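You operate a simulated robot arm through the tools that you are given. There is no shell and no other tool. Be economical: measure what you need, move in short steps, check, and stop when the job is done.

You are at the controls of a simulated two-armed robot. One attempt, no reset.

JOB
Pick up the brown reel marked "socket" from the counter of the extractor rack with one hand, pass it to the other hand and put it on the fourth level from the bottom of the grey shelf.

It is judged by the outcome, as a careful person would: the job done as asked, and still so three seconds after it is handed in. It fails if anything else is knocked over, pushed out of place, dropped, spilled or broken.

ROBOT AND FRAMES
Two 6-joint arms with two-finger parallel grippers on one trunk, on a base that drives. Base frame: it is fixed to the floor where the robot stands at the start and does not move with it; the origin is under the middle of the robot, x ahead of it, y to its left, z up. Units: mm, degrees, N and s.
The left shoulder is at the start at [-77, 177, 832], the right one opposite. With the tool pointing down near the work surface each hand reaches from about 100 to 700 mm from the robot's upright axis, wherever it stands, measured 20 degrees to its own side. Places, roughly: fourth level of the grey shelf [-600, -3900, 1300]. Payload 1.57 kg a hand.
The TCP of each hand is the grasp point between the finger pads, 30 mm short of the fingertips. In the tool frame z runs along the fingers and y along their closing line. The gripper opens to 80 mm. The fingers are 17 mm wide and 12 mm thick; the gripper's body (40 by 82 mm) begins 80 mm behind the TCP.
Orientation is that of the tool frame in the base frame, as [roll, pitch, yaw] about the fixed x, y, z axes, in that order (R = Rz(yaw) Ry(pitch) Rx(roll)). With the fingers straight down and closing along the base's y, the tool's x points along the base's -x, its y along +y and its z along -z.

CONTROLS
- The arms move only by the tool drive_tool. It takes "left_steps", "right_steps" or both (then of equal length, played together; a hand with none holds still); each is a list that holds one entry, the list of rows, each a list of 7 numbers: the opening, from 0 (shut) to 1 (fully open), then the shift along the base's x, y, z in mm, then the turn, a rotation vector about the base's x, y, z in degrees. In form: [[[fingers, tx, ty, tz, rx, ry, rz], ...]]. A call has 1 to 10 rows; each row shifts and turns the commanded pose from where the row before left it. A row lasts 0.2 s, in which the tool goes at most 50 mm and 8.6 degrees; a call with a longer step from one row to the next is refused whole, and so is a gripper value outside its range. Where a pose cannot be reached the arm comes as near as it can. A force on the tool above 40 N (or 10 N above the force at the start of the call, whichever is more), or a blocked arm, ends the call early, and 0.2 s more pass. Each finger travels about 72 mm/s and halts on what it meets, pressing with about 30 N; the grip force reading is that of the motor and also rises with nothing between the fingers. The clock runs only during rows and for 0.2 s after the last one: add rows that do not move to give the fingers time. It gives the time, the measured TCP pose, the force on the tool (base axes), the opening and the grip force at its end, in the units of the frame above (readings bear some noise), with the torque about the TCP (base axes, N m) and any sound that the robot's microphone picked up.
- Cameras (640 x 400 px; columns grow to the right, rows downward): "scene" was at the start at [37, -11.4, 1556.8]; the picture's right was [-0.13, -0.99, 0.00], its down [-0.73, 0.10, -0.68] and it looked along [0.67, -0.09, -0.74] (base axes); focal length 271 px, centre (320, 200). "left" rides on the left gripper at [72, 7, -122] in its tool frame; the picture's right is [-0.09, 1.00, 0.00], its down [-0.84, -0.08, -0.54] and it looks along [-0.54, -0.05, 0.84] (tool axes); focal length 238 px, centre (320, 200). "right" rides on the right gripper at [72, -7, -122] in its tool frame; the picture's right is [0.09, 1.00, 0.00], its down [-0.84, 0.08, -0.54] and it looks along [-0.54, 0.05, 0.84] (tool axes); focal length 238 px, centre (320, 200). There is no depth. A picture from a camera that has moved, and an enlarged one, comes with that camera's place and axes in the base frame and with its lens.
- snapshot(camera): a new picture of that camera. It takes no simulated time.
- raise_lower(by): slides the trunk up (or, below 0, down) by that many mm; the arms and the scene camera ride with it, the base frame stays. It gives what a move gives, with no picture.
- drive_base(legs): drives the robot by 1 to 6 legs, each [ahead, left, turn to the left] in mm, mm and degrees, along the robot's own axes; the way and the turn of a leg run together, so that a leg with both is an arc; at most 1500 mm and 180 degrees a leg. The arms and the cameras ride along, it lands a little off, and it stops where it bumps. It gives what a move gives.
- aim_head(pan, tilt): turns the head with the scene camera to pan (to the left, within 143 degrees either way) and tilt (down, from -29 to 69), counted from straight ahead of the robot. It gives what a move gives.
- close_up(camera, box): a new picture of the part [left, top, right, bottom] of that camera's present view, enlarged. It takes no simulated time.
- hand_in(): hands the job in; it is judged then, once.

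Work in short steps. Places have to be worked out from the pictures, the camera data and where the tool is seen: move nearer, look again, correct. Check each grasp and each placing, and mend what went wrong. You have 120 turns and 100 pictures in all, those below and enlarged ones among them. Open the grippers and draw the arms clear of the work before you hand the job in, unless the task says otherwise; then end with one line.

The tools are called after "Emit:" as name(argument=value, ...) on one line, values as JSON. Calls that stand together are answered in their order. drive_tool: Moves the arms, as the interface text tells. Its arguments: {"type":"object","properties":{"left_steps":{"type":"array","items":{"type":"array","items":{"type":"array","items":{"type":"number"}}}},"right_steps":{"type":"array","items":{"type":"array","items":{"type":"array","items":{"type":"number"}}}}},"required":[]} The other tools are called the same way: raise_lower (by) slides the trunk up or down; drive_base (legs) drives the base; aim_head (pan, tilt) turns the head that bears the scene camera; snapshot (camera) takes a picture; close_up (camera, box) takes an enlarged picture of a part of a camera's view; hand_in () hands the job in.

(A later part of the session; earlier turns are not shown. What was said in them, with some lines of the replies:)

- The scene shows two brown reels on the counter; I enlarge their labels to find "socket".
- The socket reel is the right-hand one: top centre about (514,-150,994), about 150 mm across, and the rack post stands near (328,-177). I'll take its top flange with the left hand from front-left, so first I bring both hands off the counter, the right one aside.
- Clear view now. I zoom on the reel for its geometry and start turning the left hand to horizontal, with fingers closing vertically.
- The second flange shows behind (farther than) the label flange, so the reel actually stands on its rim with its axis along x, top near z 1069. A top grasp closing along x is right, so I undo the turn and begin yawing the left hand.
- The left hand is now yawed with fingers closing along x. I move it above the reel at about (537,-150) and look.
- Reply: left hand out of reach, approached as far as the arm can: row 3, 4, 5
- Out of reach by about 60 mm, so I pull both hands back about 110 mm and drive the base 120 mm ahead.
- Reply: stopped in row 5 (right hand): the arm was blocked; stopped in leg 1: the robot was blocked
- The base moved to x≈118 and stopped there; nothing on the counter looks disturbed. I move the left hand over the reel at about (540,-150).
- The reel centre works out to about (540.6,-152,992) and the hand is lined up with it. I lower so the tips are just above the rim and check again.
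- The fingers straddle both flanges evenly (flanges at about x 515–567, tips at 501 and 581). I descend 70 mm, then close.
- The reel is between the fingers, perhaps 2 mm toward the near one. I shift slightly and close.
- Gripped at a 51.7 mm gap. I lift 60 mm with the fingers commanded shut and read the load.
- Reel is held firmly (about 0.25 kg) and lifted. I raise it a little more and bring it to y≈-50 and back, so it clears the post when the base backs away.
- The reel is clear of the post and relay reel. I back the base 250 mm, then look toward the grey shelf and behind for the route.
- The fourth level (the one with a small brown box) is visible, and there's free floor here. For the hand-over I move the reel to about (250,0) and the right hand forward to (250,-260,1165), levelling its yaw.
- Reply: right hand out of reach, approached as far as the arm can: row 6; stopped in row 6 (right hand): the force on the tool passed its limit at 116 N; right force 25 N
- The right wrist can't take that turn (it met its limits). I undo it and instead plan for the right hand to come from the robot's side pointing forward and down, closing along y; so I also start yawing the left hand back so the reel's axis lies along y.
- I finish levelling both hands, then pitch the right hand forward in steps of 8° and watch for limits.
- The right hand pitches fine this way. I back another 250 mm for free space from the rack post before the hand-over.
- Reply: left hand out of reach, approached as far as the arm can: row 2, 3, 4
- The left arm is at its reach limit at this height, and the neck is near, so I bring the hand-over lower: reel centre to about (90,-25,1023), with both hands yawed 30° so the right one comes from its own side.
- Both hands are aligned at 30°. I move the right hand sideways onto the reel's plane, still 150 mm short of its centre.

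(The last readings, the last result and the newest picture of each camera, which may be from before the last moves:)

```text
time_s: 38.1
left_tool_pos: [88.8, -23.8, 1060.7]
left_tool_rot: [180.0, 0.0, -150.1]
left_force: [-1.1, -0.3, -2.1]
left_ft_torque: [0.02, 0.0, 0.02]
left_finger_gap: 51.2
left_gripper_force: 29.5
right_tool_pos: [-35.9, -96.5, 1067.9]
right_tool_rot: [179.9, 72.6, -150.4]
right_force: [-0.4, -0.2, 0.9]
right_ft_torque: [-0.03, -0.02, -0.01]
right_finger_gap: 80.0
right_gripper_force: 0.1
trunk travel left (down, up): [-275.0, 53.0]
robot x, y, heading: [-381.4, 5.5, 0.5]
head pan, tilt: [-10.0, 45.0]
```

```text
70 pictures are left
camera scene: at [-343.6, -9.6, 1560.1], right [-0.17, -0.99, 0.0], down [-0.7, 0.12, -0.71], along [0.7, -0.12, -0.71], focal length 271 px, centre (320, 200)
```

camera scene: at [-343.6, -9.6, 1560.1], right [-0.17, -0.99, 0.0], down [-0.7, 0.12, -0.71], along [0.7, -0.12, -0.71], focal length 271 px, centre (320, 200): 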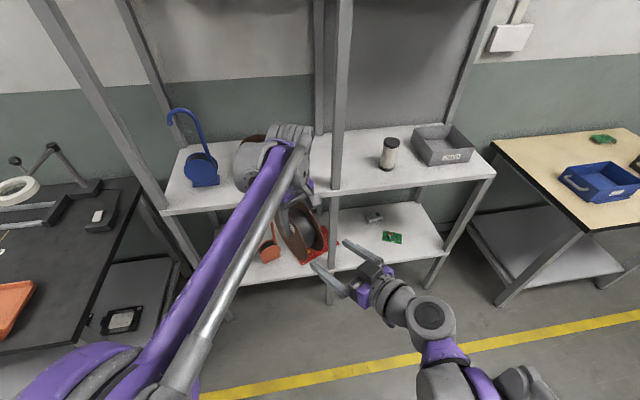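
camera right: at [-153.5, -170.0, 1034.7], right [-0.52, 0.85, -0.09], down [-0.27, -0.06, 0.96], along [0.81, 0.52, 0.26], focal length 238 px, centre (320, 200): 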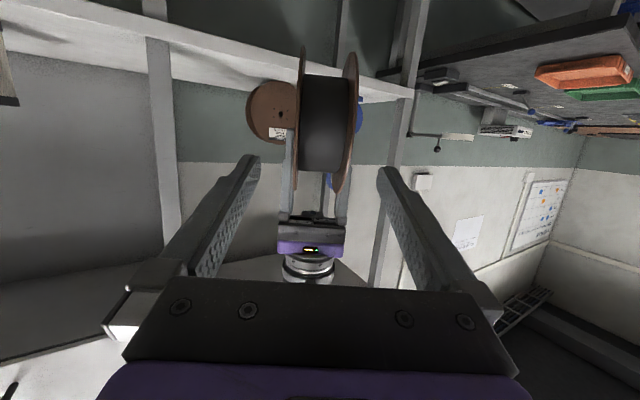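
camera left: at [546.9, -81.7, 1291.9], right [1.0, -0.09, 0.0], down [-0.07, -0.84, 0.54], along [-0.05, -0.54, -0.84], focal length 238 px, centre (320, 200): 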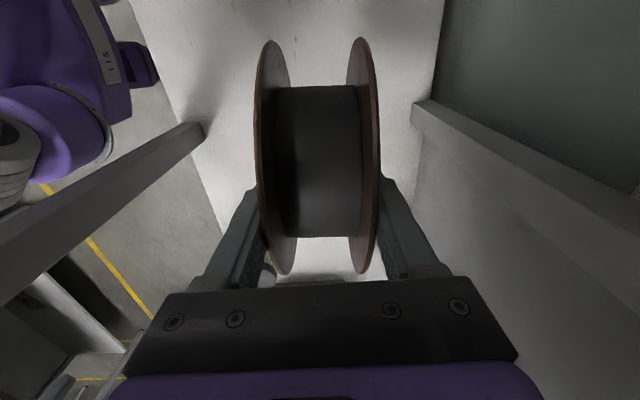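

The reel is centred between the right fingers. I advance 95 mm along the finger direction.

Emit:
drive_tool(right_steps=[[[1, 20, 11.5, -7.2, 0, 0, 0], [1, 20, 11.5, -7.2, 0, 0, 0], [1, 20, 11.5, -7.2, 0, 0, 0], [1, 18, 10.5, -6.9, 0, 0, 0], [1, 0, 0, 0, 0, 0, 0]]])

Emit:
snapshot(camera="right")

Emit:
snapshot(camera="left")

```text
time_s: 39.4
left_tool_pos: [87.4, -23.9, 1060.5]
left_tool_rot: [-179.9, 0.1, -150.1]
left_force: [-0.2, 0.0, -2.5]
left_ft_torque: [-0.01, -0.01, -0.01]
left_finger_gap: 51.1
left_gripper_force: 30.1
right_tool_pos: [40.7, -51.4, 1040.7]
right_tool_rot: [-179.9, 72.7, -150.4]
right_force: [-0.7, -0.4, -0.2]
right_ft_torque: [-0.01, 0.02, -0.03]
right_finger_gap: 80.1
right_gripper_force: 0.1
trunk travel left (down, up): [-275.0, 53.0]
robot x, y, heading: [-381.8, 6.2, 0.5]
head pan, tilt: [-10.0, 45.0]
```

```text
69 pictures are left
camera right: at [-75.2, -125.5, 1006.5], right [-0.52, 0.85, -0.09], down [-0.27, -0.06, 0.96], along [0.81, 0.52, 0.26], focal length 238 px, centre (320, 200)
```

right: 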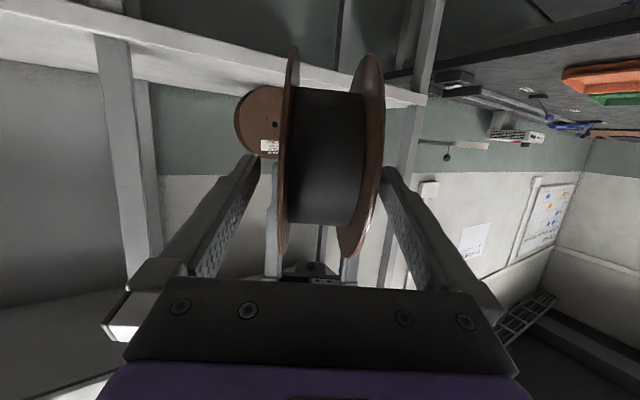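

```text
68 pictures are left
camera left: at [22.0, -54.3, 1183.0], right [-0.42, 0.91, 0.0], down [0.76, 0.35, 0.54], along [0.49, 0.23, -0.84], focal length 238 px, centre (320, 200)
```

left: 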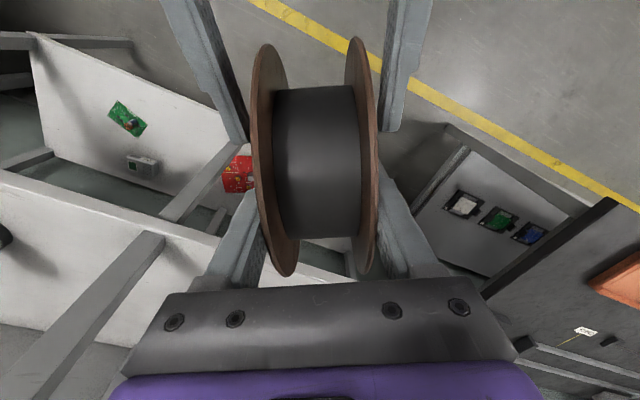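

The right fingers straddle the flanges, about 2–3 mm off centre. I shift by that and close.

Emit:
drive_tool(right_steps=[[[1, -1.2, 2, 0, 0, 0, 0], [0.8, 0, 0, 0, 0, 0, 0], [0.65, 0, 0, 0, 0, 0, 0], [0.5, 0, 0, 0, 0, 0, 0], [0.3, 0, 0, 0, 0, 0, 0], [0, 0, 0, 0, 0, 0, 0], [0, 0, 0, 0, 0, 0, 0]]])

Emit:
snapshot(camera="right")

```text
time_s: 41.0
left_tool_pos: [88.0, -24.4, 1061.0]
left_tool_rot: [180.0, 0.0, -150.0]
left_force: [-5.3, 6.6, 0.0]
left_ft_torque: [0.07, 0.27, -0.07]
left_finger_gap: 50.7
left_gripper_force: 29.5
right_tool_pos: [42.1, -50.4, 1040.0]
right_tool_rot: [-179.9, 72.6, -150.4]
right_force: [5.9, -5.6, 0.1]
right_ft_torque: [0.01, -0.08, -0.37]
right_finger_gap: 50.9
right_gripper_force: 30.0
trunk travel left (down, up): [-275.0, 53.0]
robot x, y, heading: [-385.1, 8.7, 0.5]
head pan, tilt: [-10.0, 45.0]
```

```text
67 pictures are left
camera right: at [-75.7, -123.4, 1006.9], right [-0.52, 0.85, -0.09], down [-0.27, -0.06, 0.96], along [0.81, 0.52, 0.26], focal length 238 px, centre (320, 200)
```

right: 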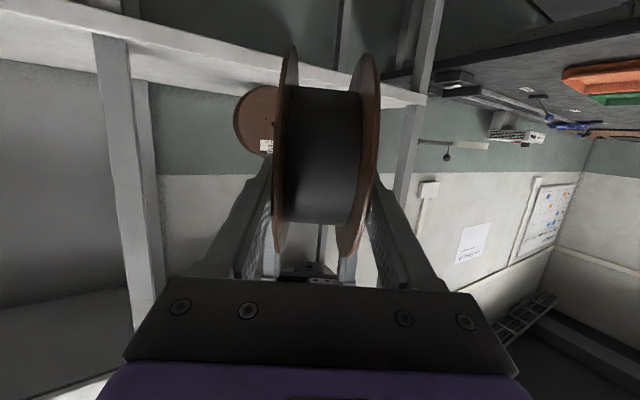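

Both hands hold the reel (gap 50.9, full grip). I open the left hand and lift it straight up off the reel.

Emit:
drive_tool(left_steps=[[[0.7, 0, 0, 0, 0, 0, 0], [0.85, 0, 0, 0, 0, 0, 0], [1, 0, 0, 0, 0, 0, 0], [1, 0, 0, 0, 0, 0, 0], [1, 0, 0, 15, 0, 0, 0], [1, 0, 0, 30, 0, 0, 0], [1, 0, 0, 40, 0, 0, 0], [1, 0, 0, 40, 0, 0, 0], [1, 0, 0, 0, 0, 0, 0]]], right_steps=[[[0, 0, 0, 0, 0, 0, 0], [0, 0, 0, 0, 0, 0, 0], [0, 0, 0, 0, 0, 0, 0], [0, 0, 0, 0, 0, 0, 0], [0, 0, 0, 0, 0, 0, 0], [0, 0, 0, 0, 0, 0, 0], [0, 0, 0, 0, 0, 0, 0], [0, 0, 0, 0, 0, 0, 0], [0, 0, 0, 0, 0, 0, 0]]])

Emit:
snapshot(camera="right")

Emit:
snapshot(camera="left")

```text
time_s: 43.0
left_tool_pos: [88.3, -23.7, 1186.1]
left_tool_rot: [180.0, 0.0, -150.0]
left_force: [0.3, -0.4, 0.3]
left_ft_torque: [0.02, 0.03, 0.02]
left_finger_gap: 80.2
left_gripper_force: 0.2
right_tool_pos: [41.6, -48.9, 1039.9]
right_tool_rot: [-179.9, 72.6, -150.3]
right_force: [0.0, -0.7, 0.3]
right_ft_torque: [-0.02, 0.09, -0.01]
right_finger_gap: 50.9
right_gripper_force: 29.8
trunk travel left (down, up): [-275.0, 53.0]
robot x, y, heading: [-382.7, 5.5, 0.6]
head pan, tilt: [-10.0, 45.0]
```

```text
66 pictures are left
camera right: at [-76.0, -123.1, 1006.8], right [-0.52, 0.85, -0.09], down [-0.27, -0.06, 0.96], along [0.81, 0.52, 0.26], focal length 238 px, centre (320, 200)
```

right: 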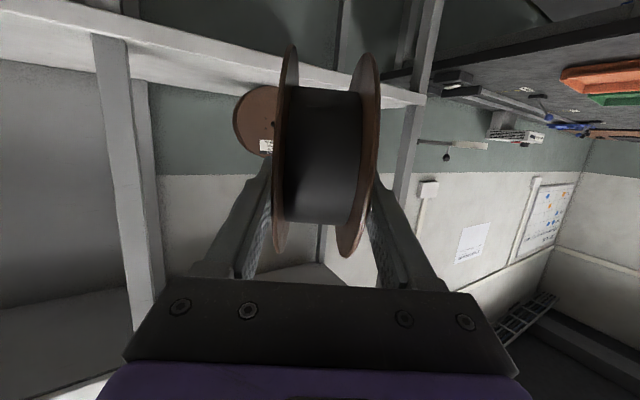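

```text
65 pictures are left
camera left: at [22.6, -54.1, 1307.9], right [-0.42, 0.91, 0.0], down [0.76, 0.35, 0.54], along [0.49, 0.23, -0.84], focal length 238 px, centre (320, 200)
```

left: 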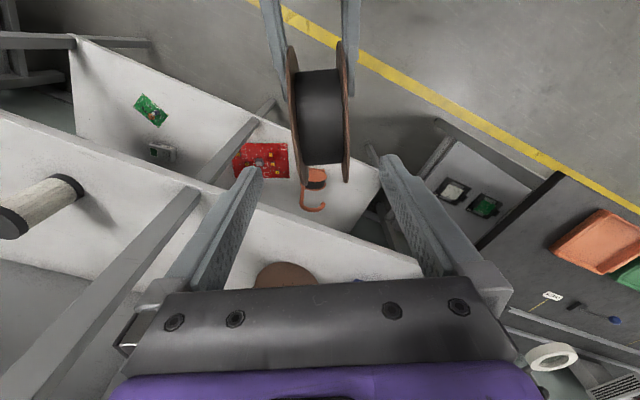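

Hand-over done: the right hand alone holds the reel steadily. I draw the left hand away to the left, then swing the right hand to point straight ahead.

Emit:
drive_tool(left_steps=[[[1, 0, 0, 20, 0, 0, 0], [1, -10, 40, 0, 0, 0, -7.5], [1, -10, 40, 0, 0, 0, -7.5], [1, -20, 40, 0, 0, 0, -7.5], [1, -30, 40, 0, 0, 0, -7.5], [1, -30, 40, 0, 0, 0, 0]]], right_steps=[[[0, 0, 0, 0, 0, 0, 0], [0, 0, 0, 0, 0, 0, 0], [0, 0, -10, 0, 0, 0, -7.4], [0, 0, -30, 0, 0, 0, -7.4], [0, 0, -30, 0, 0, 0, -7.4], [0, 0, -30, 0, 0, 0, -7.4]]])

Emit:
drive_tool(left_steps=[[[1, -20, 20, 0, 0, 0, 0], [1, -20, 20, 0, 0, 0, 0], [1, -20, 20, 0, 0, 0, 0], [1, 0, 0, 0, 0, 0, 0], [1, 0, 0, 0, 0, 0, 0]]], right_steps=[[[0, -5, -20, 25, 0, 0, 0], [0, -5, -20, 25, 0, 0, 0], [0, -5, -20, 25, 0, 0, 0], [0, -5, -20, 25, 0, 0, 0], [0, 0, 0, 0, 0, 0, 0]]])

Emit:
snapshot(camera="scene")

```text
time_s: 44.4
left_tool_pos: [-11.7, 175.4, 1206.5]
left_tool_rot: [180.0, 0.0, 179.9]
left_force: [-1.1, 0.3, 0.1]
left_ft_torque: [0.0, -0.03, 0.0]
left_finger_gap: 80.0
left_gripper_force: 0.0
right_tool_pos: [40.5, -148.4, 1041.1]
right_tool_rot: [179.7, 72.6, 179.8]
right_force: [-0.6, -0.4, -0.2]
right_ft_torque: [0.0, 0.08, 0.01]
right_finger_gap: 50.7
right_gripper_force: 29.7
trunk travel left (down, up): [-275.0, 53.0]
robot x, y, heading: [-383.3, 1.5, 0.4]
head pan, tilt: [-10.0, 45.0]
```

```text
time_s: 45.5
left_tool_pos: [-72.0, 235.6, 1206.0]
left_tool_rot: [180.0, -0.1, 179.9]
left_force: [-0.3, 0.1, -0.5]
left_ft_torque: [0.03, 0.0, -0.01]
left_finger_gap: 79.8
left_gripper_force: 0.1
right_tool_pos: [21.3, -229.1, 1140.6]
right_tool_rot: [179.9, 72.7, 180.0]
right_force: [-0.2, -0.7, -2.1]
right_ft_torque: [-0.07, 0.12, 0.01]
right_finger_gap: 51.1
right_gripper_force: 30.2
trunk travel left (down, up): [-275.0, 53.0]
robot x, y, heading: [-381.5, 5.1, 0.4]
head pan, tilt: [-10.0, 45.0]
```

```text
64 pictures are left
camera scene: at [-343.7, -9.8, 1560.1], right [-0.17, -0.99, 0.0], down [-0.7, 0.12, -0.71], along [0.7, -0.12, -0.71], focal length 271 px, centre (320, 200)
```

scene: 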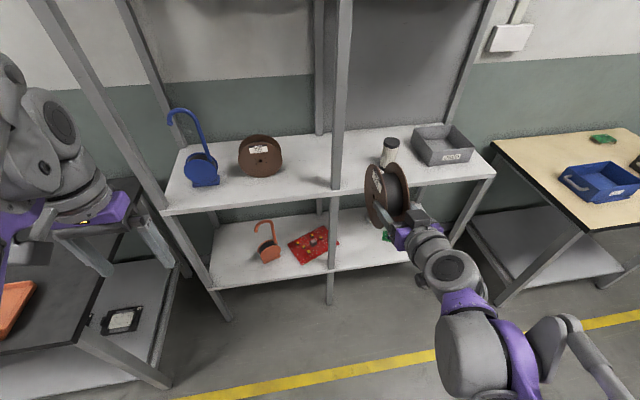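

The socket reel is alone in the right hand and everything on the rack is as before. I turn the base right 90° and look along the route before driving.

Emit:
drive_base(legs=[[0, 0, -90]])

Emit:
aim_head(pan=0, tilt=25)

Emit:
snapshot(camera="scene")

```text
time_s: 49.8
left_tool_pos: [-156.2, -309.1, 1206.3]
left_tool_rot: [-180.0, 0.0, 89.1]
left_force: [0.4, 0.2, -1.0]
left_ft_torque: [0.02, 0.0, 0.01]
left_finger_gap: 80.1
left_gripper_force: 0.1
right_tool_pos: [-622.2, -396.0, 1139.8]
right_tool_rot: [-180.0, 72.5, 89.3]
right_force: [0.9, -0.4, -2.1]
right_ft_torque: [0.12, 0.02, 0.0]
right_finger_gap: 50.7
right_gripper_force: 30.1
trunk travel left (down, up): [-275.0, 53.0]
robot x, y, heading: [-380.9, 8.1, -90.4]
head pan, tilt: [-10.0, 45.0]
```

```text
time_s: 50.6
left_tool_pos: [-157.4, -309.3, 1206.6]
left_tool_rot: [-180.0, -0.1, 89.2]
left_force: [-0.1, 0.6, -0.1]
left_ft_torque: [-0.02, -0.02, 0.0]
left_finger_gap: 79.9
left_gripper_force: 0.0
right_tool_pos: [-622.9, -395.5, 1141.6]
right_tool_rot: [-180.0, 72.7, 89.4]
right_force: [0.4, -0.5, -2.2]
right_ft_torque: [0.13, -0.02, -0.03]
right_finger_gap: 50.7
right_gripper_force: 30.1
trunk travel left (down, up): [-275.0, 53.0]
robot x, y, heading: [-381.8, 0.2, -90.3]
head pan, tilt: [0.0, 25.0]
```

```text
63 pictures are left
camera scene: at [-383.4, -47.1, 1590.6], right [-1.0, 0.01, 0.0], down [0.0, 0.42, -0.91], along [-0.01, -0.91, -0.42], focal length 271 px, centre (320, 200)
```

scene: 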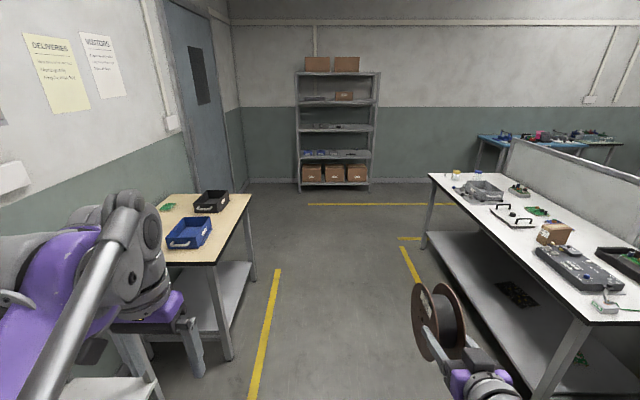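

Aisle is clear on both sides (tables at x>130 and x<-1180). I drive 2400 mm ahead along it and look at the shelf.

Emit:
drive_base(legs=[[1200, -50, 0], [1200, -50, 0]])

Emit:
aim_head(pan=0, tilt=10)

Emit:
snapshot(camera="scene")

```text
time_s: 62.4
left_tool_pos: [-282.8, -2711.4, 1206.1]
left_tool_rot: [179.9, 0.0, 88.7]
left_force: [-0.5, -0.5, 0.1]
left_ft_torque: [0.0, 0.01, 0.01]
left_finger_gap: 80.0
left_gripper_force: 0.1
right_tool_pos: [-749.8, -2794.3, 1139.7]
right_tool_rot: [179.9, 72.6, 88.7]
right_force: [0.1, -0.4, -2.2]
right_ft_torque: [0.12, -0.02, 0.0]
right_finger_gap: 50.8
right_gripper_force: 29.7
trunk travel left (down, up): [-275.0, 53.0]
robot x, y, heading: [-508.2, -2392.3, -91.0]
head pan, tilt: [0.0, 25.0]
```

```text
time_s: 63.2
left_tool_pos: [-284.3, -2711.3, 1205.8]
left_tool_rot: [179.9, 0.0, 88.7]
left_force: [0.0, 0.0, -0.1]
left_ft_torque: [0.0, 0.02, -0.03]
left_finger_gap: 79.9
left_gripper_force: 0.2
right_tool_pos: [-750.5, -2793.7, 1141.0]
right_tool_rot: [-179.9, 72.7, 88.8]
right_force: [0.2, 0.0, -3.0]
right_ft_torque: [0.12, 0.0, 0.0]
right_finger_gap: 50.8
right_gripper_force: 30.0
trunk travel left (down, up): [-275.0, 53.0]
robot x, y, heading: [-505.5, -2392.5, -90.9]
head pan, tilt: [0.0, 10.0]
```

```text
62 pictures are left
camera scene: at [-508.1, -2448.5, 1615.0], right [-1.0, 0.01, 0.0], down [0.0, 0.17, -0.98], along [-0.01, -0.98, -0.17], focal length 271 px, centre (320, 200)
```

scene: 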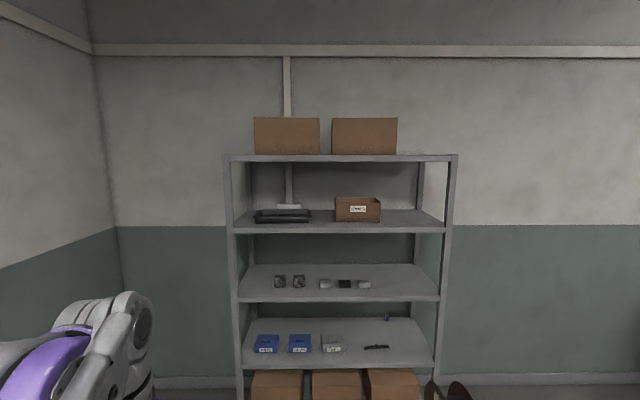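

Level 4 (third gap down, with black trays and a small carton) has free room right of the carton, x about -800 to -1020. I move ahead 400 and 155 to the right to measure the shelf by parallax.

Emit:
drive_base(legs=[[400, -155, 1]])

Emit:
snapshot(camera="scene")

```text
time_s: 65.8
left_tool_pos: [-437.7, -3104.6, 1205.4]
left_tool_rot: [179.9, 0.0, 89.3]
left_force: [-0.1, 0.3, 0.6]
left_ft_torque: [0.0, 0.02, 0.04]
left_finger_gap: 79.9
left_gripper_force: 0.1
right_tool_pos: [-903.6, -3192.8, 1140.9]
right_tool_rot: [180.0, 72.6, 89.4]
right_force: [0.0, 0.5, -2.9]
right_ft_torque: [0.1, -0.02, 0.01]
right_finger_gap: 50.6
right_gripper_force: 29.6
trunk travel left (down, up): [-275.0, 53.0]
robot x, y, heading: [-662.6, -2791.4, -90.3]
head pan, tilt: [0.0, 10.0]
```

```text
61 pictures are left
camera scene: at [-664.9, -2843.6, 1615.0], right [-1.0, 0.0, 0.0], down [0.0, 0.17, -0.98], along [0.0, -0.98, -0.17], focal length 271 px, centre (320, 200)
```

scene: 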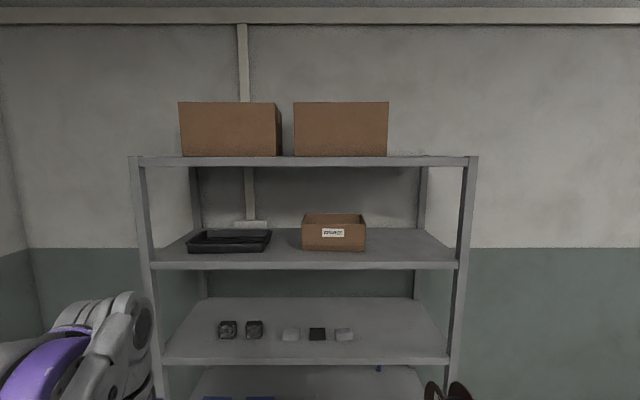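

Parallax puts the front edge near y≈-3680. To refine, I take a zoom, raise the trunk its last ~50 mm (an exact vertical baseline), and zoom again.

Emit:
close_up(camera="scene", box=[290, 150, 480, 280])

Emit:
raise_lower(by=50)

Emit:
close_up(camera="scene", box=[290, 150, 480, 280])

```text
3.08 times, centred on (385, 215) of scene
camera zoom: at [-664.9, -2843.6, 1615.0], right [-1.0, 0.0, 0.0], down [0.0, 0.17, -0.98], along [0.0, -0.98, -0.17], focal length 834 px, centre (120, 154)
```

zoom: 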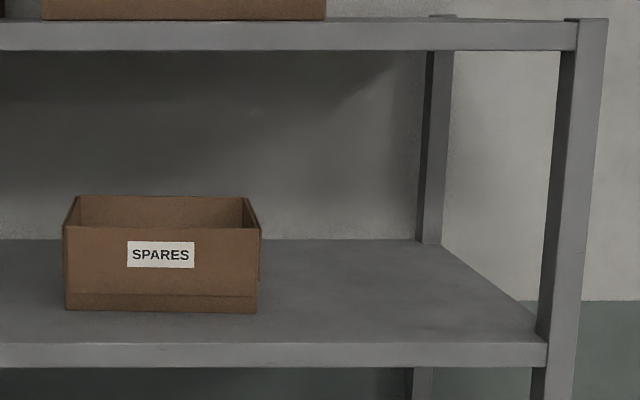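

```text
time_s: 66.7
left_tool_pos: [-437.9, -3102.0, 1255.6]
left_tool_rot: [-180.0, 0.0, 89.3]
left_force: [0.4, 1.1, 0.1]
left_ft_torque: [-0.02, -0.02, -0.02]
left_finger_gap: 80.1
left_gripper_force: 0.1
right_tool_pos: [-901.7, -3191.0, 1190.0]
right_tool_rot: [-179.9, 72.6, 89.4]
right_force: [-0.8, 0.2, -2.5]
right_ft_torque: [0.1, 0.0, -0.02]
right_finger_gap: 50.6
right_gripper_force: 30.1
trunk travel left (down, up): [-325.0, 3.0]
robot x, y, heading: [-666.7, -2794.8, -89.9]
head pan, tilt: [0.0, 10.0]
```

```text
3.08 times, centred on (385, 215) of scene
camera zoom: at [-664.7, -2840.6, 1668.0], right [-1.0, 0.0, 0.0], down [0.0, 0.17, -0.98], along [0.0, -0.98, -0.17], focal length 834 px, centre (120, 154)
```

zoom: 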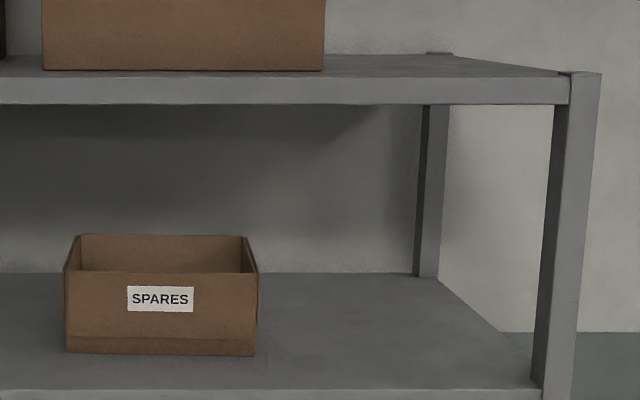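

The level-4 surface is near z≈1285–1300 with its front edge near y≈-3600 to -3630; free space is x -811 to -1060, so I aim for x≈-930. I raise the right hand to z≈1430 here and tuck the left hand back.

Emit:
drive_tool(right_steps=[[[0, -4, 0, 40, 0, 0, 0], [0, -4, 0, 40, 0, 0, 0], [0, -4, 0, 40, 0, 0, 0], [0, -4, 0, 40, 0, 0, 0], [0, -4, 0, 40, 0, 0, 0], [0, -4, 0, 40, 0, 0, 0], [0, 0, 0, 0, 0, 0, 0]]], left_steps=[[[1, 15, 15, -15, 0, 0, 0], [1, 15, 15, -15, 0, 0, 0], [1, 15, 15, -15, 0, 0, 0], [1, 15, 15, -15, 0, 0, 0], [1, 15, 15, -15, 0, 0, 0], [1, 0, 0, 0, 0, 0, 0], [1, 0, 0, 0, 0, 0, 0]]])

Emit:
snapshot(camera="scene")

Emit:
snapshot(camera="right")

```text
time_s: 68.3
left_tool_pos: [-362.6, -3029.1, 1180.0]
left_tool_rot: [-180.0, -0.1, 89.3]
left_force: [0.4, 1.1, -0.1]
left_ft_torque: [0.01, -0.01, 0.01]
left_finger_gap: 80.0
left_gripper_force: 0.1
right_tool_pos: [-927.1, -3191.1, 1430.4]
right_tool_rot: [180.0, 72.7, 89.5]
right_force: [0.6, -0.4, -2.0]
right_ft_torque: [0.1, 0.0, 0.01]
right_finger_gap: 50.6
right_gripper_force: 29.9
trunk travel left (down, up): [-325.0, 3.0]
robot x, y, heading: [-662.8, -2790.2, -90.1]
head pan, tilt: [0.0, 10.0]
```

```text
58 pictures are left
camera scene: at [-664.8, -2841.0, 1668.0], right [-1.0, 0.0, 0.0], down [0.0, 0.17, -0.98], along [0.0, -0.98, -0.17], focal length 271 px, centre (320, 200)
```

scene: 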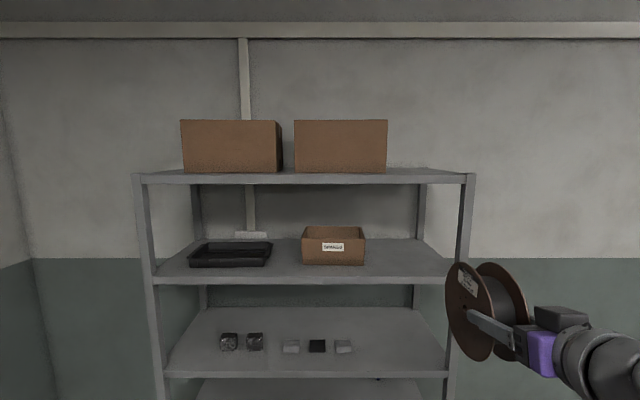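

```text
57 pictures are left
camera right: at [-933.3, -3053.5, 1397.3], right [1.0, 0.02, -0.09], down [0.08, 0.27, 0.96], along [0.04, -0.96, 0.26], focal length 238 px, centre (320, 200)
```

right: 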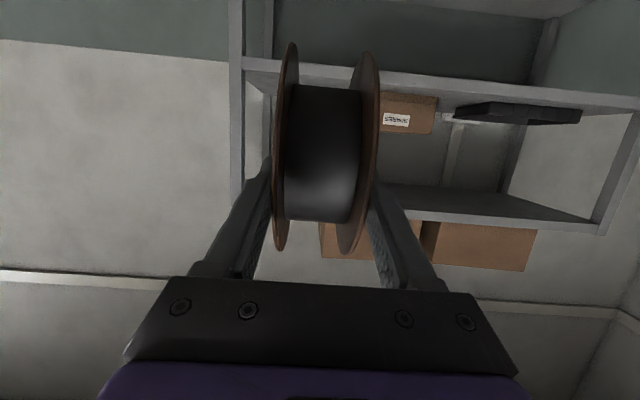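

The reel is at level-4 height with its lower rim about 40 mm above the surface, aligned with the free gap. I drive 270 mm ahead so it is just short of the shelf and re-check.

Emit:
drive_base(legs=[[270, -10, 0]])

Emit:
snapshot(camera="scene")

Emit:
snapshot(camera="right")

```text
time_s: 70.2
left_tool_pos: [-374.3, -3299.2, 1180.8]
left_tool_rot: [-179.9, 0.0, 89.2]
left_force: [0.4, 0.5, -0.6]
left_ft_torque: [-0.01, 0.0, 0.01]
left_finger_gap: 80.0
left_gripper_force: 0.1
right_tool_pos: [-938.4, -3461.6, 1429.5]
right_tool_rot: [-180.0, 72.6, 89.4]
right_force: [0.4, -0.2, -2.2]
right_ft_torque: [0.11, -0.02, 0.01]
right_finger_gap: 50.8
right_gripper_force: 30.0
trunk travel left (down, up): [-325.0, 3.0]
robot x, y, heading: [-674.3, -3064.1, -90.2]
head pan, tilt: [0.0, 10.0]
```

```text
56 pictures are left
camera scene: at [-675.5, -3110.6, 1667.8], right [-1.0, 0.0, 0.0], down [0.0, 0.17, -0.98], along [0.0, -0.98, -0.17], focal length 271 px, centre (320, 200)
```

scene: 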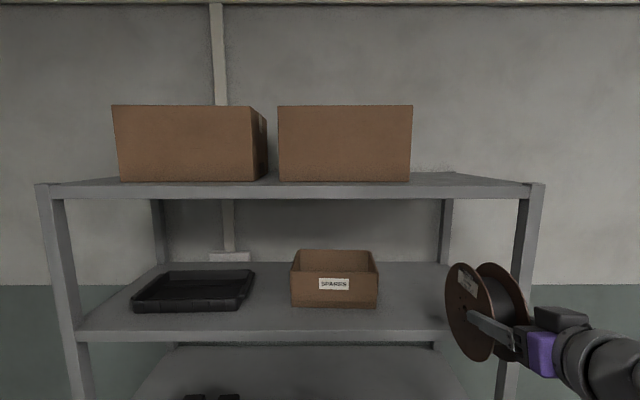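

```text
55 pictures are left
camera right: at [-944.2, -3322.8, 1396.7], right [1.0, 0.02, -0.09], down [0.08, 0.27, 0.96], along [0.04, -0.96, 0.26], focal length 238 px, centre (320, 200)
```

right: 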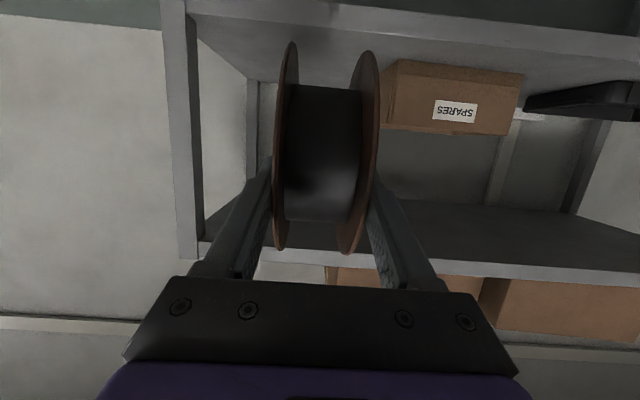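

Two-view fit now gives surface z≈1265, front edge y≈-3675, and the free gap x -830 to -1107. I drive 230 mm ahead and 27 mm right, carrying the reel in at about 70 mm above the level.

Emit:
drive_base(legs=[[230, -27, 0]])

Emit:
snapshot(camera="scene")

Emit:
snapshot(camera="right")

```text
time_s: 72.0
left_tool_pos: [-401.8, -3528.8, 1182.1]
left_tool_rot: [-180.0, -0.1, 89.0]
left_force: [-0.2, 0.3, -0.9]
left_ft_torque: [-0.02, 0.02, 0.01]
left_finger_gap: 79.8
left_gripper_force: 0.0
right_tool_pos: [-966.6, -3689.7, 1430.5]
right_tool_rot: [-180.0, 72.6, 89.1]
right_force: [-0.6, -0.7, -2.0]
right_ft_torque: [0.1, -0.05, -0.03]
right_finger_gap: 50.7
right_gripper_force: 29.6
trunk travel left (down, up): [-325.0, 3.0]
robot x, y, heading: [-702.0, -3291.0, -90.5]
head pan, tilt: [0.0, 10.0]
```

```text
54 pictures are left
camera scene: at [-703.3, -3339.5, 1667.8], right [-1.0, 0.01, 0.0], down [0.0, 0.17, -0.98], along [-0.01, -0.98, -0.17], focal length 271 px, centre (320, 200)
```

scene: 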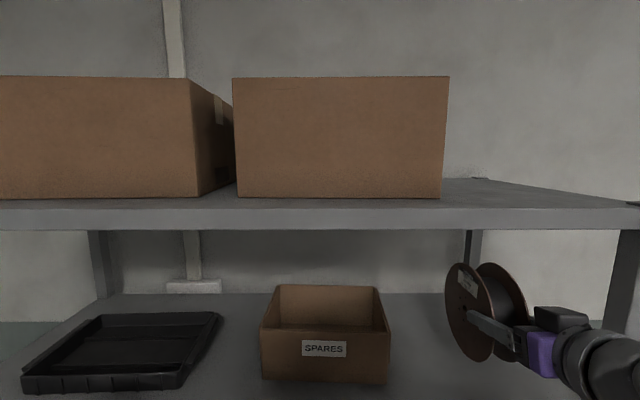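

```text
53 pictures are left
camera right: at [-972.5, -3550.9, 1396.7], right [1.0, 0.01, -0.09], down [0.08, 0.27, 0.96], along [0.04, -0.96, 0.26], focal length 238 px, centre (320, 200)
```

right: 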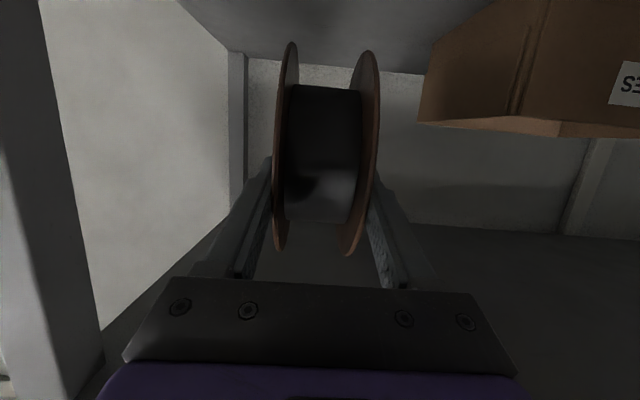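

The reel is inside the bay, clear of carton and posts. I extend the arm 65 mm deeper and lower 35 mm, and tilt the head down to see.

Emit:
drive_tool(right_steps=[[[0, 0, -22, 0, 0, 0, 0], [0, 0, -22, 0, 0, 0, 0], [0, 0, -21, -10, 0, 0, 0], [0, 0, 0, -25, 0, 0, 0], [0, 0, 0, 0, 0, 0, 0]]])

Emit:
aim_head(pan=-25, tilt=30)

Emit:
snapshot(camera="scene")

```text
time_s: 73.2
left_tool_pos: [-403.6, -3529.6, 1181.7]
left_tool_rot: [-180.0, 0.0, 89.1]
left_force: [0.0, -0.4, 0.4]
left_ft_torque: [0.0, -0.02, 0.01]
left_finger_gap: 79.9
left_gripper_force: 0.1
right_tool_pos: [-966.9, -3754.2, 1395.5]
right_tool_rot: [180.0, 72.5, 89.2]
right_force: [-0.1, 0.2, -1.7]
right_ft_torque: [0.1, 0.02, 0.02]
right_finger_gap: 50.9
right_gripper_force: 29.8
trunk travel left (down, up): [-325.0, 3.0]
robot x, y, heading: [-701.7, -3291.1, -90.4]
head pan, tilt: [0.0, 10.0]
```

```text
time_s: 74.1
left_tool_pos: [-401.8, -3528.2, 1181.7]
left_tool_rot: [-180.0, 0.0, 89.1]
left_force: [0.0, 0.0, -0.8]
left_ft_torque: [-0.04, 0.02, -0.03]
left_finger_gap: 80.0
left_gripper_force: 0.0
right_tool_pos: [-967.5, -3754.2, 1395.2]
right_tool_rot: [-179.9, 72.6, 89.2]
right_force: [0.5, 0.5, -2.9]
right_ft_torque: [0.12, 0.03, 0.01]
right_finger_gap: 50.7
right_gripper_force: 29.8
trunk travel left (down, up): [-325.0, 3.0]
robot x, y, heading: [-701.0, -3287.2, -90.2]
head pan, tilt: [-25.0, 30.0]
```

```text
52 pictures are left
camera scene: at [-741.5, -3329.2, 1635.7], right [-0.9, 0.43, 0.0], down [0.21, 0.45, -0.87], along [-0.37, -0.78, -0.5], focal length 271 px, centre (320, 200)
```

scene: 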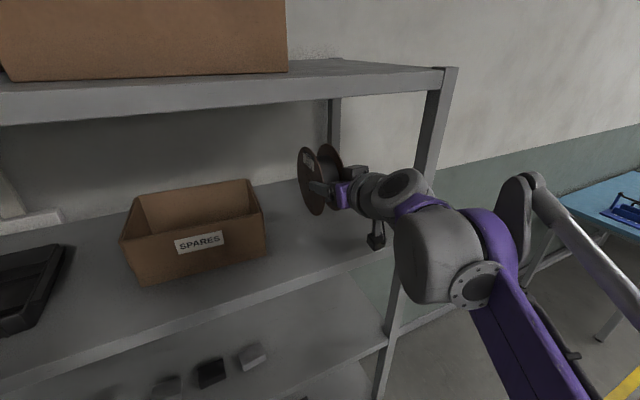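

The reel stands over the free right part of level 4, its rim perhaps 35–40 mm up. I lower in small steps watching the vertical force.

Emit:
drive_tool(right_steps=[[[0, 0, 0, -10, 0, 0, 0], [0, 0, 0, -8, 0, 0, 0], [0, 0, 0, -6, 0, 0, 0], [0, 0, 0, 0, 0, 0, 0]]])

Emit:
close_up(camera="scene", box=[270, 130, 400, 260])

```text
time_s: 75.1
left_tool_pos: [-402.3, -3529.3, 1181.5]
left_tool_rot: [179.9, 0.0, 89.1]
left_force: [0.1, -0.4, 0.7]
left_ft_torque: [0.0, 0.0, -0.01]
left_finger_gap: 80.0
left_gripper_force: 0.1
right_tool_pos: [-967.0, -3754.2, 1371.8]
right_tool_rot: [-180.0, 72.5, 89.1]
right_force: [-0.3, 0.7, -2.2]
right_ft_torque: [0.09, 0.03, -0.02]
right_finger_gap: 50.8
right_gripper_force: 30.0
trunk travel left (down, up): [-325.0, 3.0]
robot x, y, heading: [-704.4, -3290.5, -90.2]
head pan, tilt: [-25.0, 30.0]
```

```text
3.08 times, centred on (335, 195) of scene
camera zoom: at [-741.5, -3329.3, 1635.6], right [-0.9, 0.43, 0.0], down [0.21, 0.45, -0.87], along [-0.37, -0.78, -0.5], focal length 834 px, centre (274, 215)
```

zoom: 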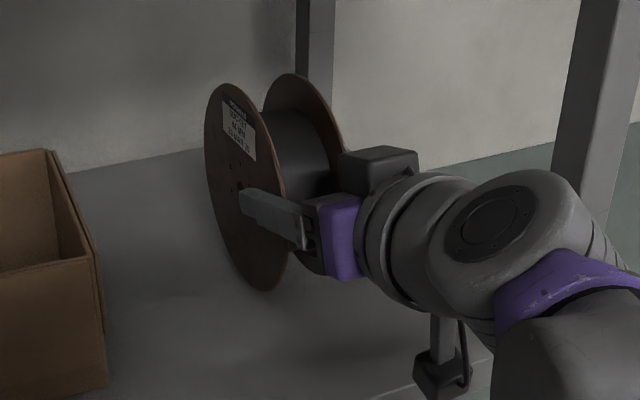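

Still free. The wrist camera hangs just outside the shelf's front edge, which matches my edge estimate. I keep lowering by a few mm.

Emit:
drive_tool(right_steps=[[[0, 0, 0, -4, 0, 0, 0], [0, 0, 0, -4, 0, 0, 0], [0, 0, 0, 0, 0, 0, 0]]])

Emit:
drive_tool(right_steps=[[[0, 0, 0, -3, 0, 0, 0], [0, 0, 0, 0, 0, 0, 0]]])

Emit:
drive_tool(right_steps=[[[0, 0, 0, -3, 0, 0, 0], [0, 0, 0, 0, 0, 0, 0]]])

Emit:
close_up(camera="scene", box=[270, 130, 400, 260])

```text
time_s: 75.9
left_tool_pos: [-402.4, -3530.3, 1181.3]
left_tool_rot: [180.0, 0.0, 89.2]
left_force: [0.0, -0.1, 0.5]
left_ft_torque: [-0.01, 0.01, -0.01]
left_finger_gap: 79.8
left_gripper_force: 0.1
right_tool_pos: [-967.4, -3755.5, 1363.0]
right_tool_rot: [-180.0, 72.6, 89.3]
right_force: [-0.3, -0.1, -2.2]
right_ft_torque: [0.11, 0.01, 0.0]
right_finger_gap: 50.7
right_gripper_force: 29.7
trunk travel left (down, up): [-325.0, 3.0]
robot x, y, heading: [-705.4, -3290.0, -90.4]
head pan, tilt: [-25.0, 30.0]
```

```text
time_s: 76.5
left_tool_pos: [-403.3, -3529.5, 1182.0]
left_tool_rot: [180.0, 0.0, 89.1]
left_force: [-0.7, -0.2, 0.9]
left_ft_torque: [-0.04, 0.0, 0.02]
left_finger_gap: 80.1
left_gripper_force: 0.1
right_tool_pos: [-966.8, -3753.4, 1360.3]
right_tool_rot: [180.0, 72.6, 89.3]
right_force: [0.1, -0.3, -2.1]
right_ft_torque: [0.11, -0.01, -0.01]
right_finger_gap: 50.7
right_gripper_force: 29.7
trunk travel left (down, up): [-325.0, 3.0]
robot x, y, heading: [-701.7, -3292.2, -90.4]
head pan, tilt: [-25.0, 30.0]
```

```text
time_s: 77.1
left_tool_pos: [-402.0, -3527.6, 1182.6]
left_tool_rot: [-179.9, 0.0, 89.1]
left_force: [-0.2, 0.5, -0.5]
left_ft_torque: [-0.01, -0.03, 0.0]
left_finger_gap: 79.9
left_gripper_force: 0.1
right_tool_pos: [-965.9, -3753.6, 1358.6]
right_tool_rot: [180.0, 72.8, 89.2]
right_force: [-0.8, -1.7, 15.4]
right_ft_torque: [-0.89, -0.03, -0.06]
right_finger_gap: 50.8
right_gripper_force: 29.9
trunk travel left (down, up): [-325.0, 3.0]
robot x, y, heading: [-704.0, -3291.8, -90.5]
head pan, tilt: [-25.0, 30.0]
```

```text
3.08 times, centred on (335, 195) of scene
camera zoom: at [-740.9, -3327.8, 1635.8], right [-0.9, 0.43, 0.0], down [0.21, 0.45, -0.87], along [-0.37, -0.78, -0.5], focal length 834 px, centre (274, 215)
```

zoom: 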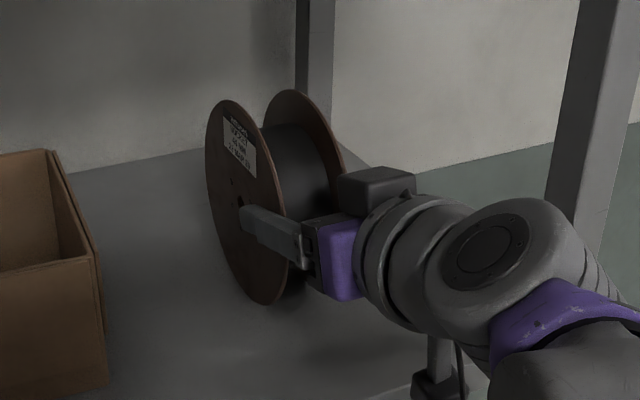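

Contact: +17 N, with the torque showing it is under the reel. I ease up 1.5 mm to near-zero load.

Emit:
drive_tool(right_steps=[[[0, 0, 0, 1.3, 0, 0, 0], [0, 0, 0, 0, 0, 0, 0]]])

```text
time_s: 77.7
left_tool_pos: [-402.7, -3528.1, 1181.3]
left_tool_rot: [-180.0, 0.0, 89.1]
left_force: [0.3, 0.3, -0.5]
left_ft_torque: [-0.01, 0.02, 0.0]
left_finger_gap: 79.8
left_gripper_force: 0.1
right_tool_pos: [-966.5, -3754.1, 1358.6]
right_tool_rot: [180.0, 72.6, 89.3]
right_force: [-0.9, 0.1, 8.6]
right_ft_torque: [-0.46, -0.09, -0.08]
right_finger_gap: 50.5
right_gripper_force: 29.9
trunk travel left (down, up): [-325.0, 3.0]
robot x, y, heading: [-703.4, -3291.4, -90.4]
head pan, tilt: [-25.0, 30.0]
```

Still 8.6 N; another 1 mm up, then open slowly.

Emit:
drive_tool(right_steps=[[[0, 0, 0, 1.1, 0, 0, 0], [0, 0, 0, 0, 0, 0, 0], [0.65, 0, 0, 0, 0, 0, 0], [0.68, 0, 0, 0, 0, 0, 0], [0.72, 0, 0, 0, 0, 0, 0], [0.78, 0, 0, 0, 0, 0, 0], [0.85, 0, 0, 0, 0, 0, 0], [0.85, 0, 0, 0, 0, 0, 0]]])

Emit:
snapshot(camera="right")

Emit:
close_up(camera="scene", box=[270, 130, 400, 260])

```text
time_s: 79.5
left_tool_pos: [-401.9, -3528.6, 1181.7]
left_tool_rot: [180.0, 0.1, 89.1]
left_force: [0.4, 0.3, 0.3]
left_ft_torque: [-0.01, 0.03, 0.0]
left_finger_gap: 79.9
left_gripper_force: 0.0
right_tool_pos: [-966.3, -3755.9, 1359.0]
right_tool_rot: [-180.0, 72.5, 89.2]
right_force: [0.0, 0.1, -0.3]
right_ft_torque: [0.0, -0.01, -0.01]
right_finger_gap: 67.8
right_gripper_force: 0.1
trunk travel left (down, up): [-325.0, 3.0]
robot x, y, heading: [-699.6, -3289.7, -90.4]
head pan, tilt: [-25.0, 30.0]
```

```text
49 pictures are left
camera right: at [-972.4, -3616.5, 1326.3], right [1.0, 0.01, -0.09], down [0.08, 0.27, 0.96], along [0.04, -0.96, 0.26], focal length 238 px, centre (320, 200)
```

right: 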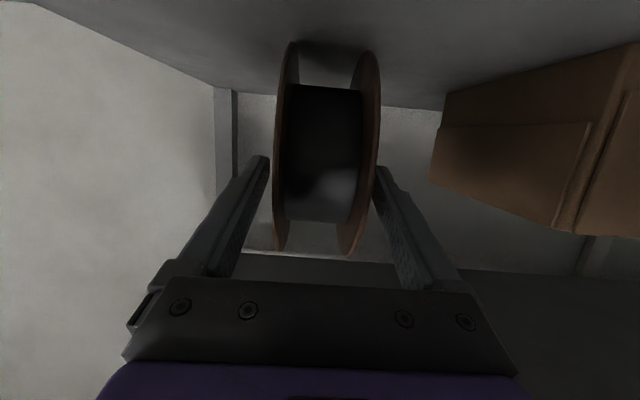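

```text
3.08 times, centred on (335, 195) of scene
camera zoom: at [-741.4, -3329.1, 1635.6], right [-0.9, 0.43, 0.0], down [0.21, 0.45, -0.87], along [-0.37, -0.78, -0.5], focal length 834 px, centre (274, 215)
```

zoom: 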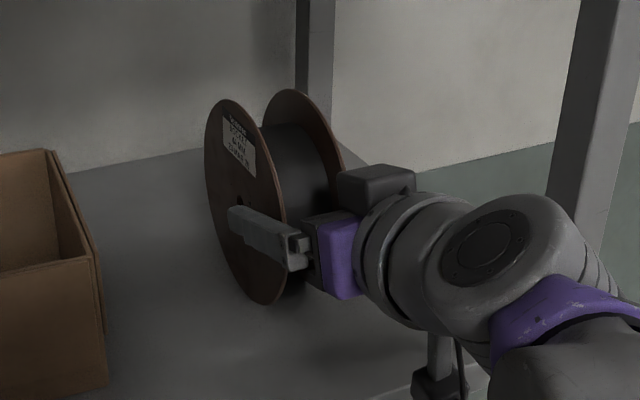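

The reel stands by itself, unmoved. I open fully and withdraw straight back along the finger direction.

Emit:
drive_tool(right_steps=[[[1, 0, 0, 0, 0, 0, 0], [1, 0, 0, 0, 0, 0, 0], [1, 0, 7, 2.1, 0, 0, 0], [1, 0, 14, 4.3, 0, 0, 0], [1, 0, 20, 6.1, 0, 0, 0], [1, 0, 25, 7.6, 0, 0, 0], [1, 0, 30, 9.1, 0, 0, 0], [1, 0, 35, 10, 0, 0, 0], [1, 0, 0, 0, 0, 0, 0]]])

Emit:
snapshot(camera="right")

Emit:
close_up(camera="scene", box=[270, 130, 400, 260])

```text
time_s: 81.5
left_tool_pos: [-402.4, -3529.4, 1181.7]
left_tool_rot: [-180.0, 0.0, 89.1]
left_force: [-0.3, 0.5, 0.0]
left_ft_torque: [0.03, 0.02, 0.0]
left_finger_gap: 79.9
left_gripper_force: 0.0
right_tool_pos: [-967.3, -3624.0, 1398.1]
right_tool_rot: [180.0, 72.7, 89.2]
right_force: [-0.9, 0.0, 0.2]
right_ft_torque: [0.01, 0.01, 0.02]
right_finger_gap: 79.7
right_gripper_force: 0.1
trunk travel left (down, up): [-325.0, 3.0]
robot x, y, heading: [-697.5, -3289.5, -90.2]
head pan, tilt: [-25.0, 30.0]
```

```text
47 pictures are left
camera right: at [-973.3, -3485.8, 1365.0], right [1.0, 0.01, -0.09], down [0.08, 0.27, 0.96], along [0.04, -0.96, 0.26], focal length 238 px, centre (320, 200)
```

right: 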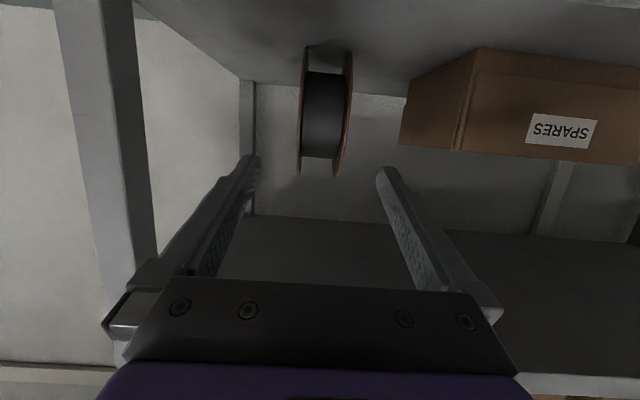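

```text
3.08 times, centred on (335, 195) of scene
camera zoom: at [-742.1, -3329.6, 1635.6], right [-0.9, 0.43, 0.0], down [0.21, 0.45, -0.87], along [-0.37, -0.78, -0.5], focal length 834 px, centre (274, 215)
```

zoom: 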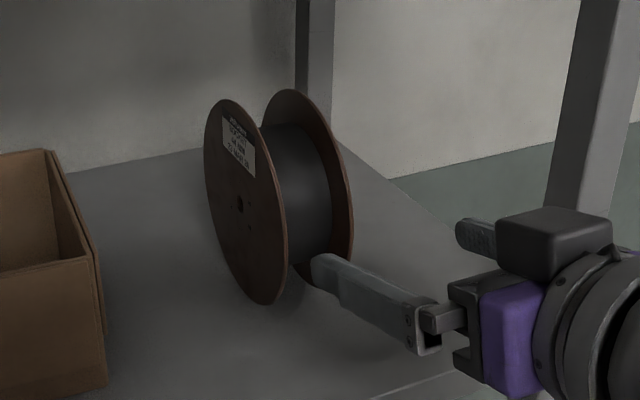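

The reel stands freely on level 4, unmoved. I back the base away 350 mm and check over a couple of seconds.

Emit:
drive_base(legs=[[-350, 0, 0]])

Emit:
aim_head(pan=-10, tilt=15)

Emit:
snapshot(camera="scene")

```text
time_s: 83.7
left_tool_pos: [-399.8, -3181.0, 1181.2]
left_tool_rot: [-180.0, 0.0, 89.0]
left_force: [-0.4, -0.1, 0.1]
left_ft_torque: [0.01, 0.01, -0.01]
left_finger_gap: 80.2
left_gripper_force: 0.1
right_tool_pos: [-965.8, -3274.2, 1397.6]
right_tool_rot: [180.0, 72.6, 89.2]
right_force: [0.0, -0.4, 0.5]
right_ft_torque: [0.02, -0.04, -0.05]
right_finger_gap: 80.0
right_gripper_force: 0.0
trunk travel left (down, up): [-325.0, 3.0]
robot x, y, heading: [-701.5, -2938.9, -90.4]
head pan, tilt: [-25.0, 30.0]
```

```text
time_s: 84.5
left_tool_pos: [-399.6, -3179.7, 1181.7]
left_tool_rot: [180.0, 0.0, 89.0]
left_force: [0.2, -0.3, -0.6]
left_ft_torque: [-0.01, 0.01, 0.0]
left_finger_gap: 79.9
left_gripper_force: 0.0
right_tool_pos: [-965.4, -3272.8, 1397.6]
right_tool_rot: [180.0, 72.6, 89.2]
right_force: [0.1, -0.2, -0.3]
right_ft_torque: [0.02, 0.02, -0.01]
right_finger_gap: 79.8
right_gripper_force: 0.0
trunk travel left (down, up): [-325.0, 3.0]
robot x, y, heading: [-701.7, -2938.8, -90.3]
head pan, tilt: [-10.0, 15.0]
```

```text
45 pictures are left
camera scene: at [-717.3, -2989.1, 1659.8], right [-0.98, 0.18, 0.0], down [0.05, 0.26, -0.97], along [-0.18, -0.95, -0.26], focal length 271 px, centre (320, 200)
```

scene: 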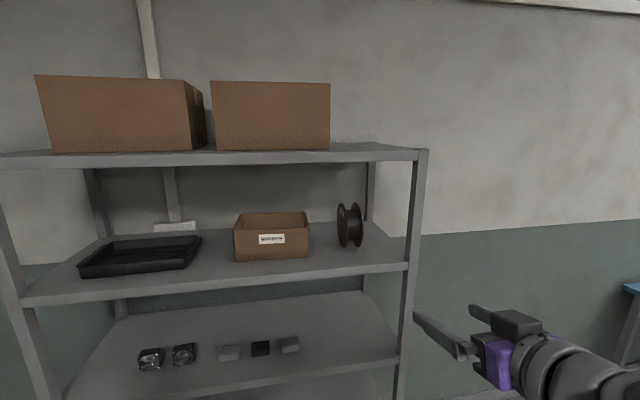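

The reel stands on the fourth level, nothing else has shifted, and both hands are open and well clear. I hand in.

Emit:
hand_in()

```text
The job is handed in.
```

The brown "socket" reel was picked up with the left hand, passed to the right, and now stands on its rim on the fourth level of the grey shelf, right of the "Spares" carton. Nothing else moved in the pictures I checked.
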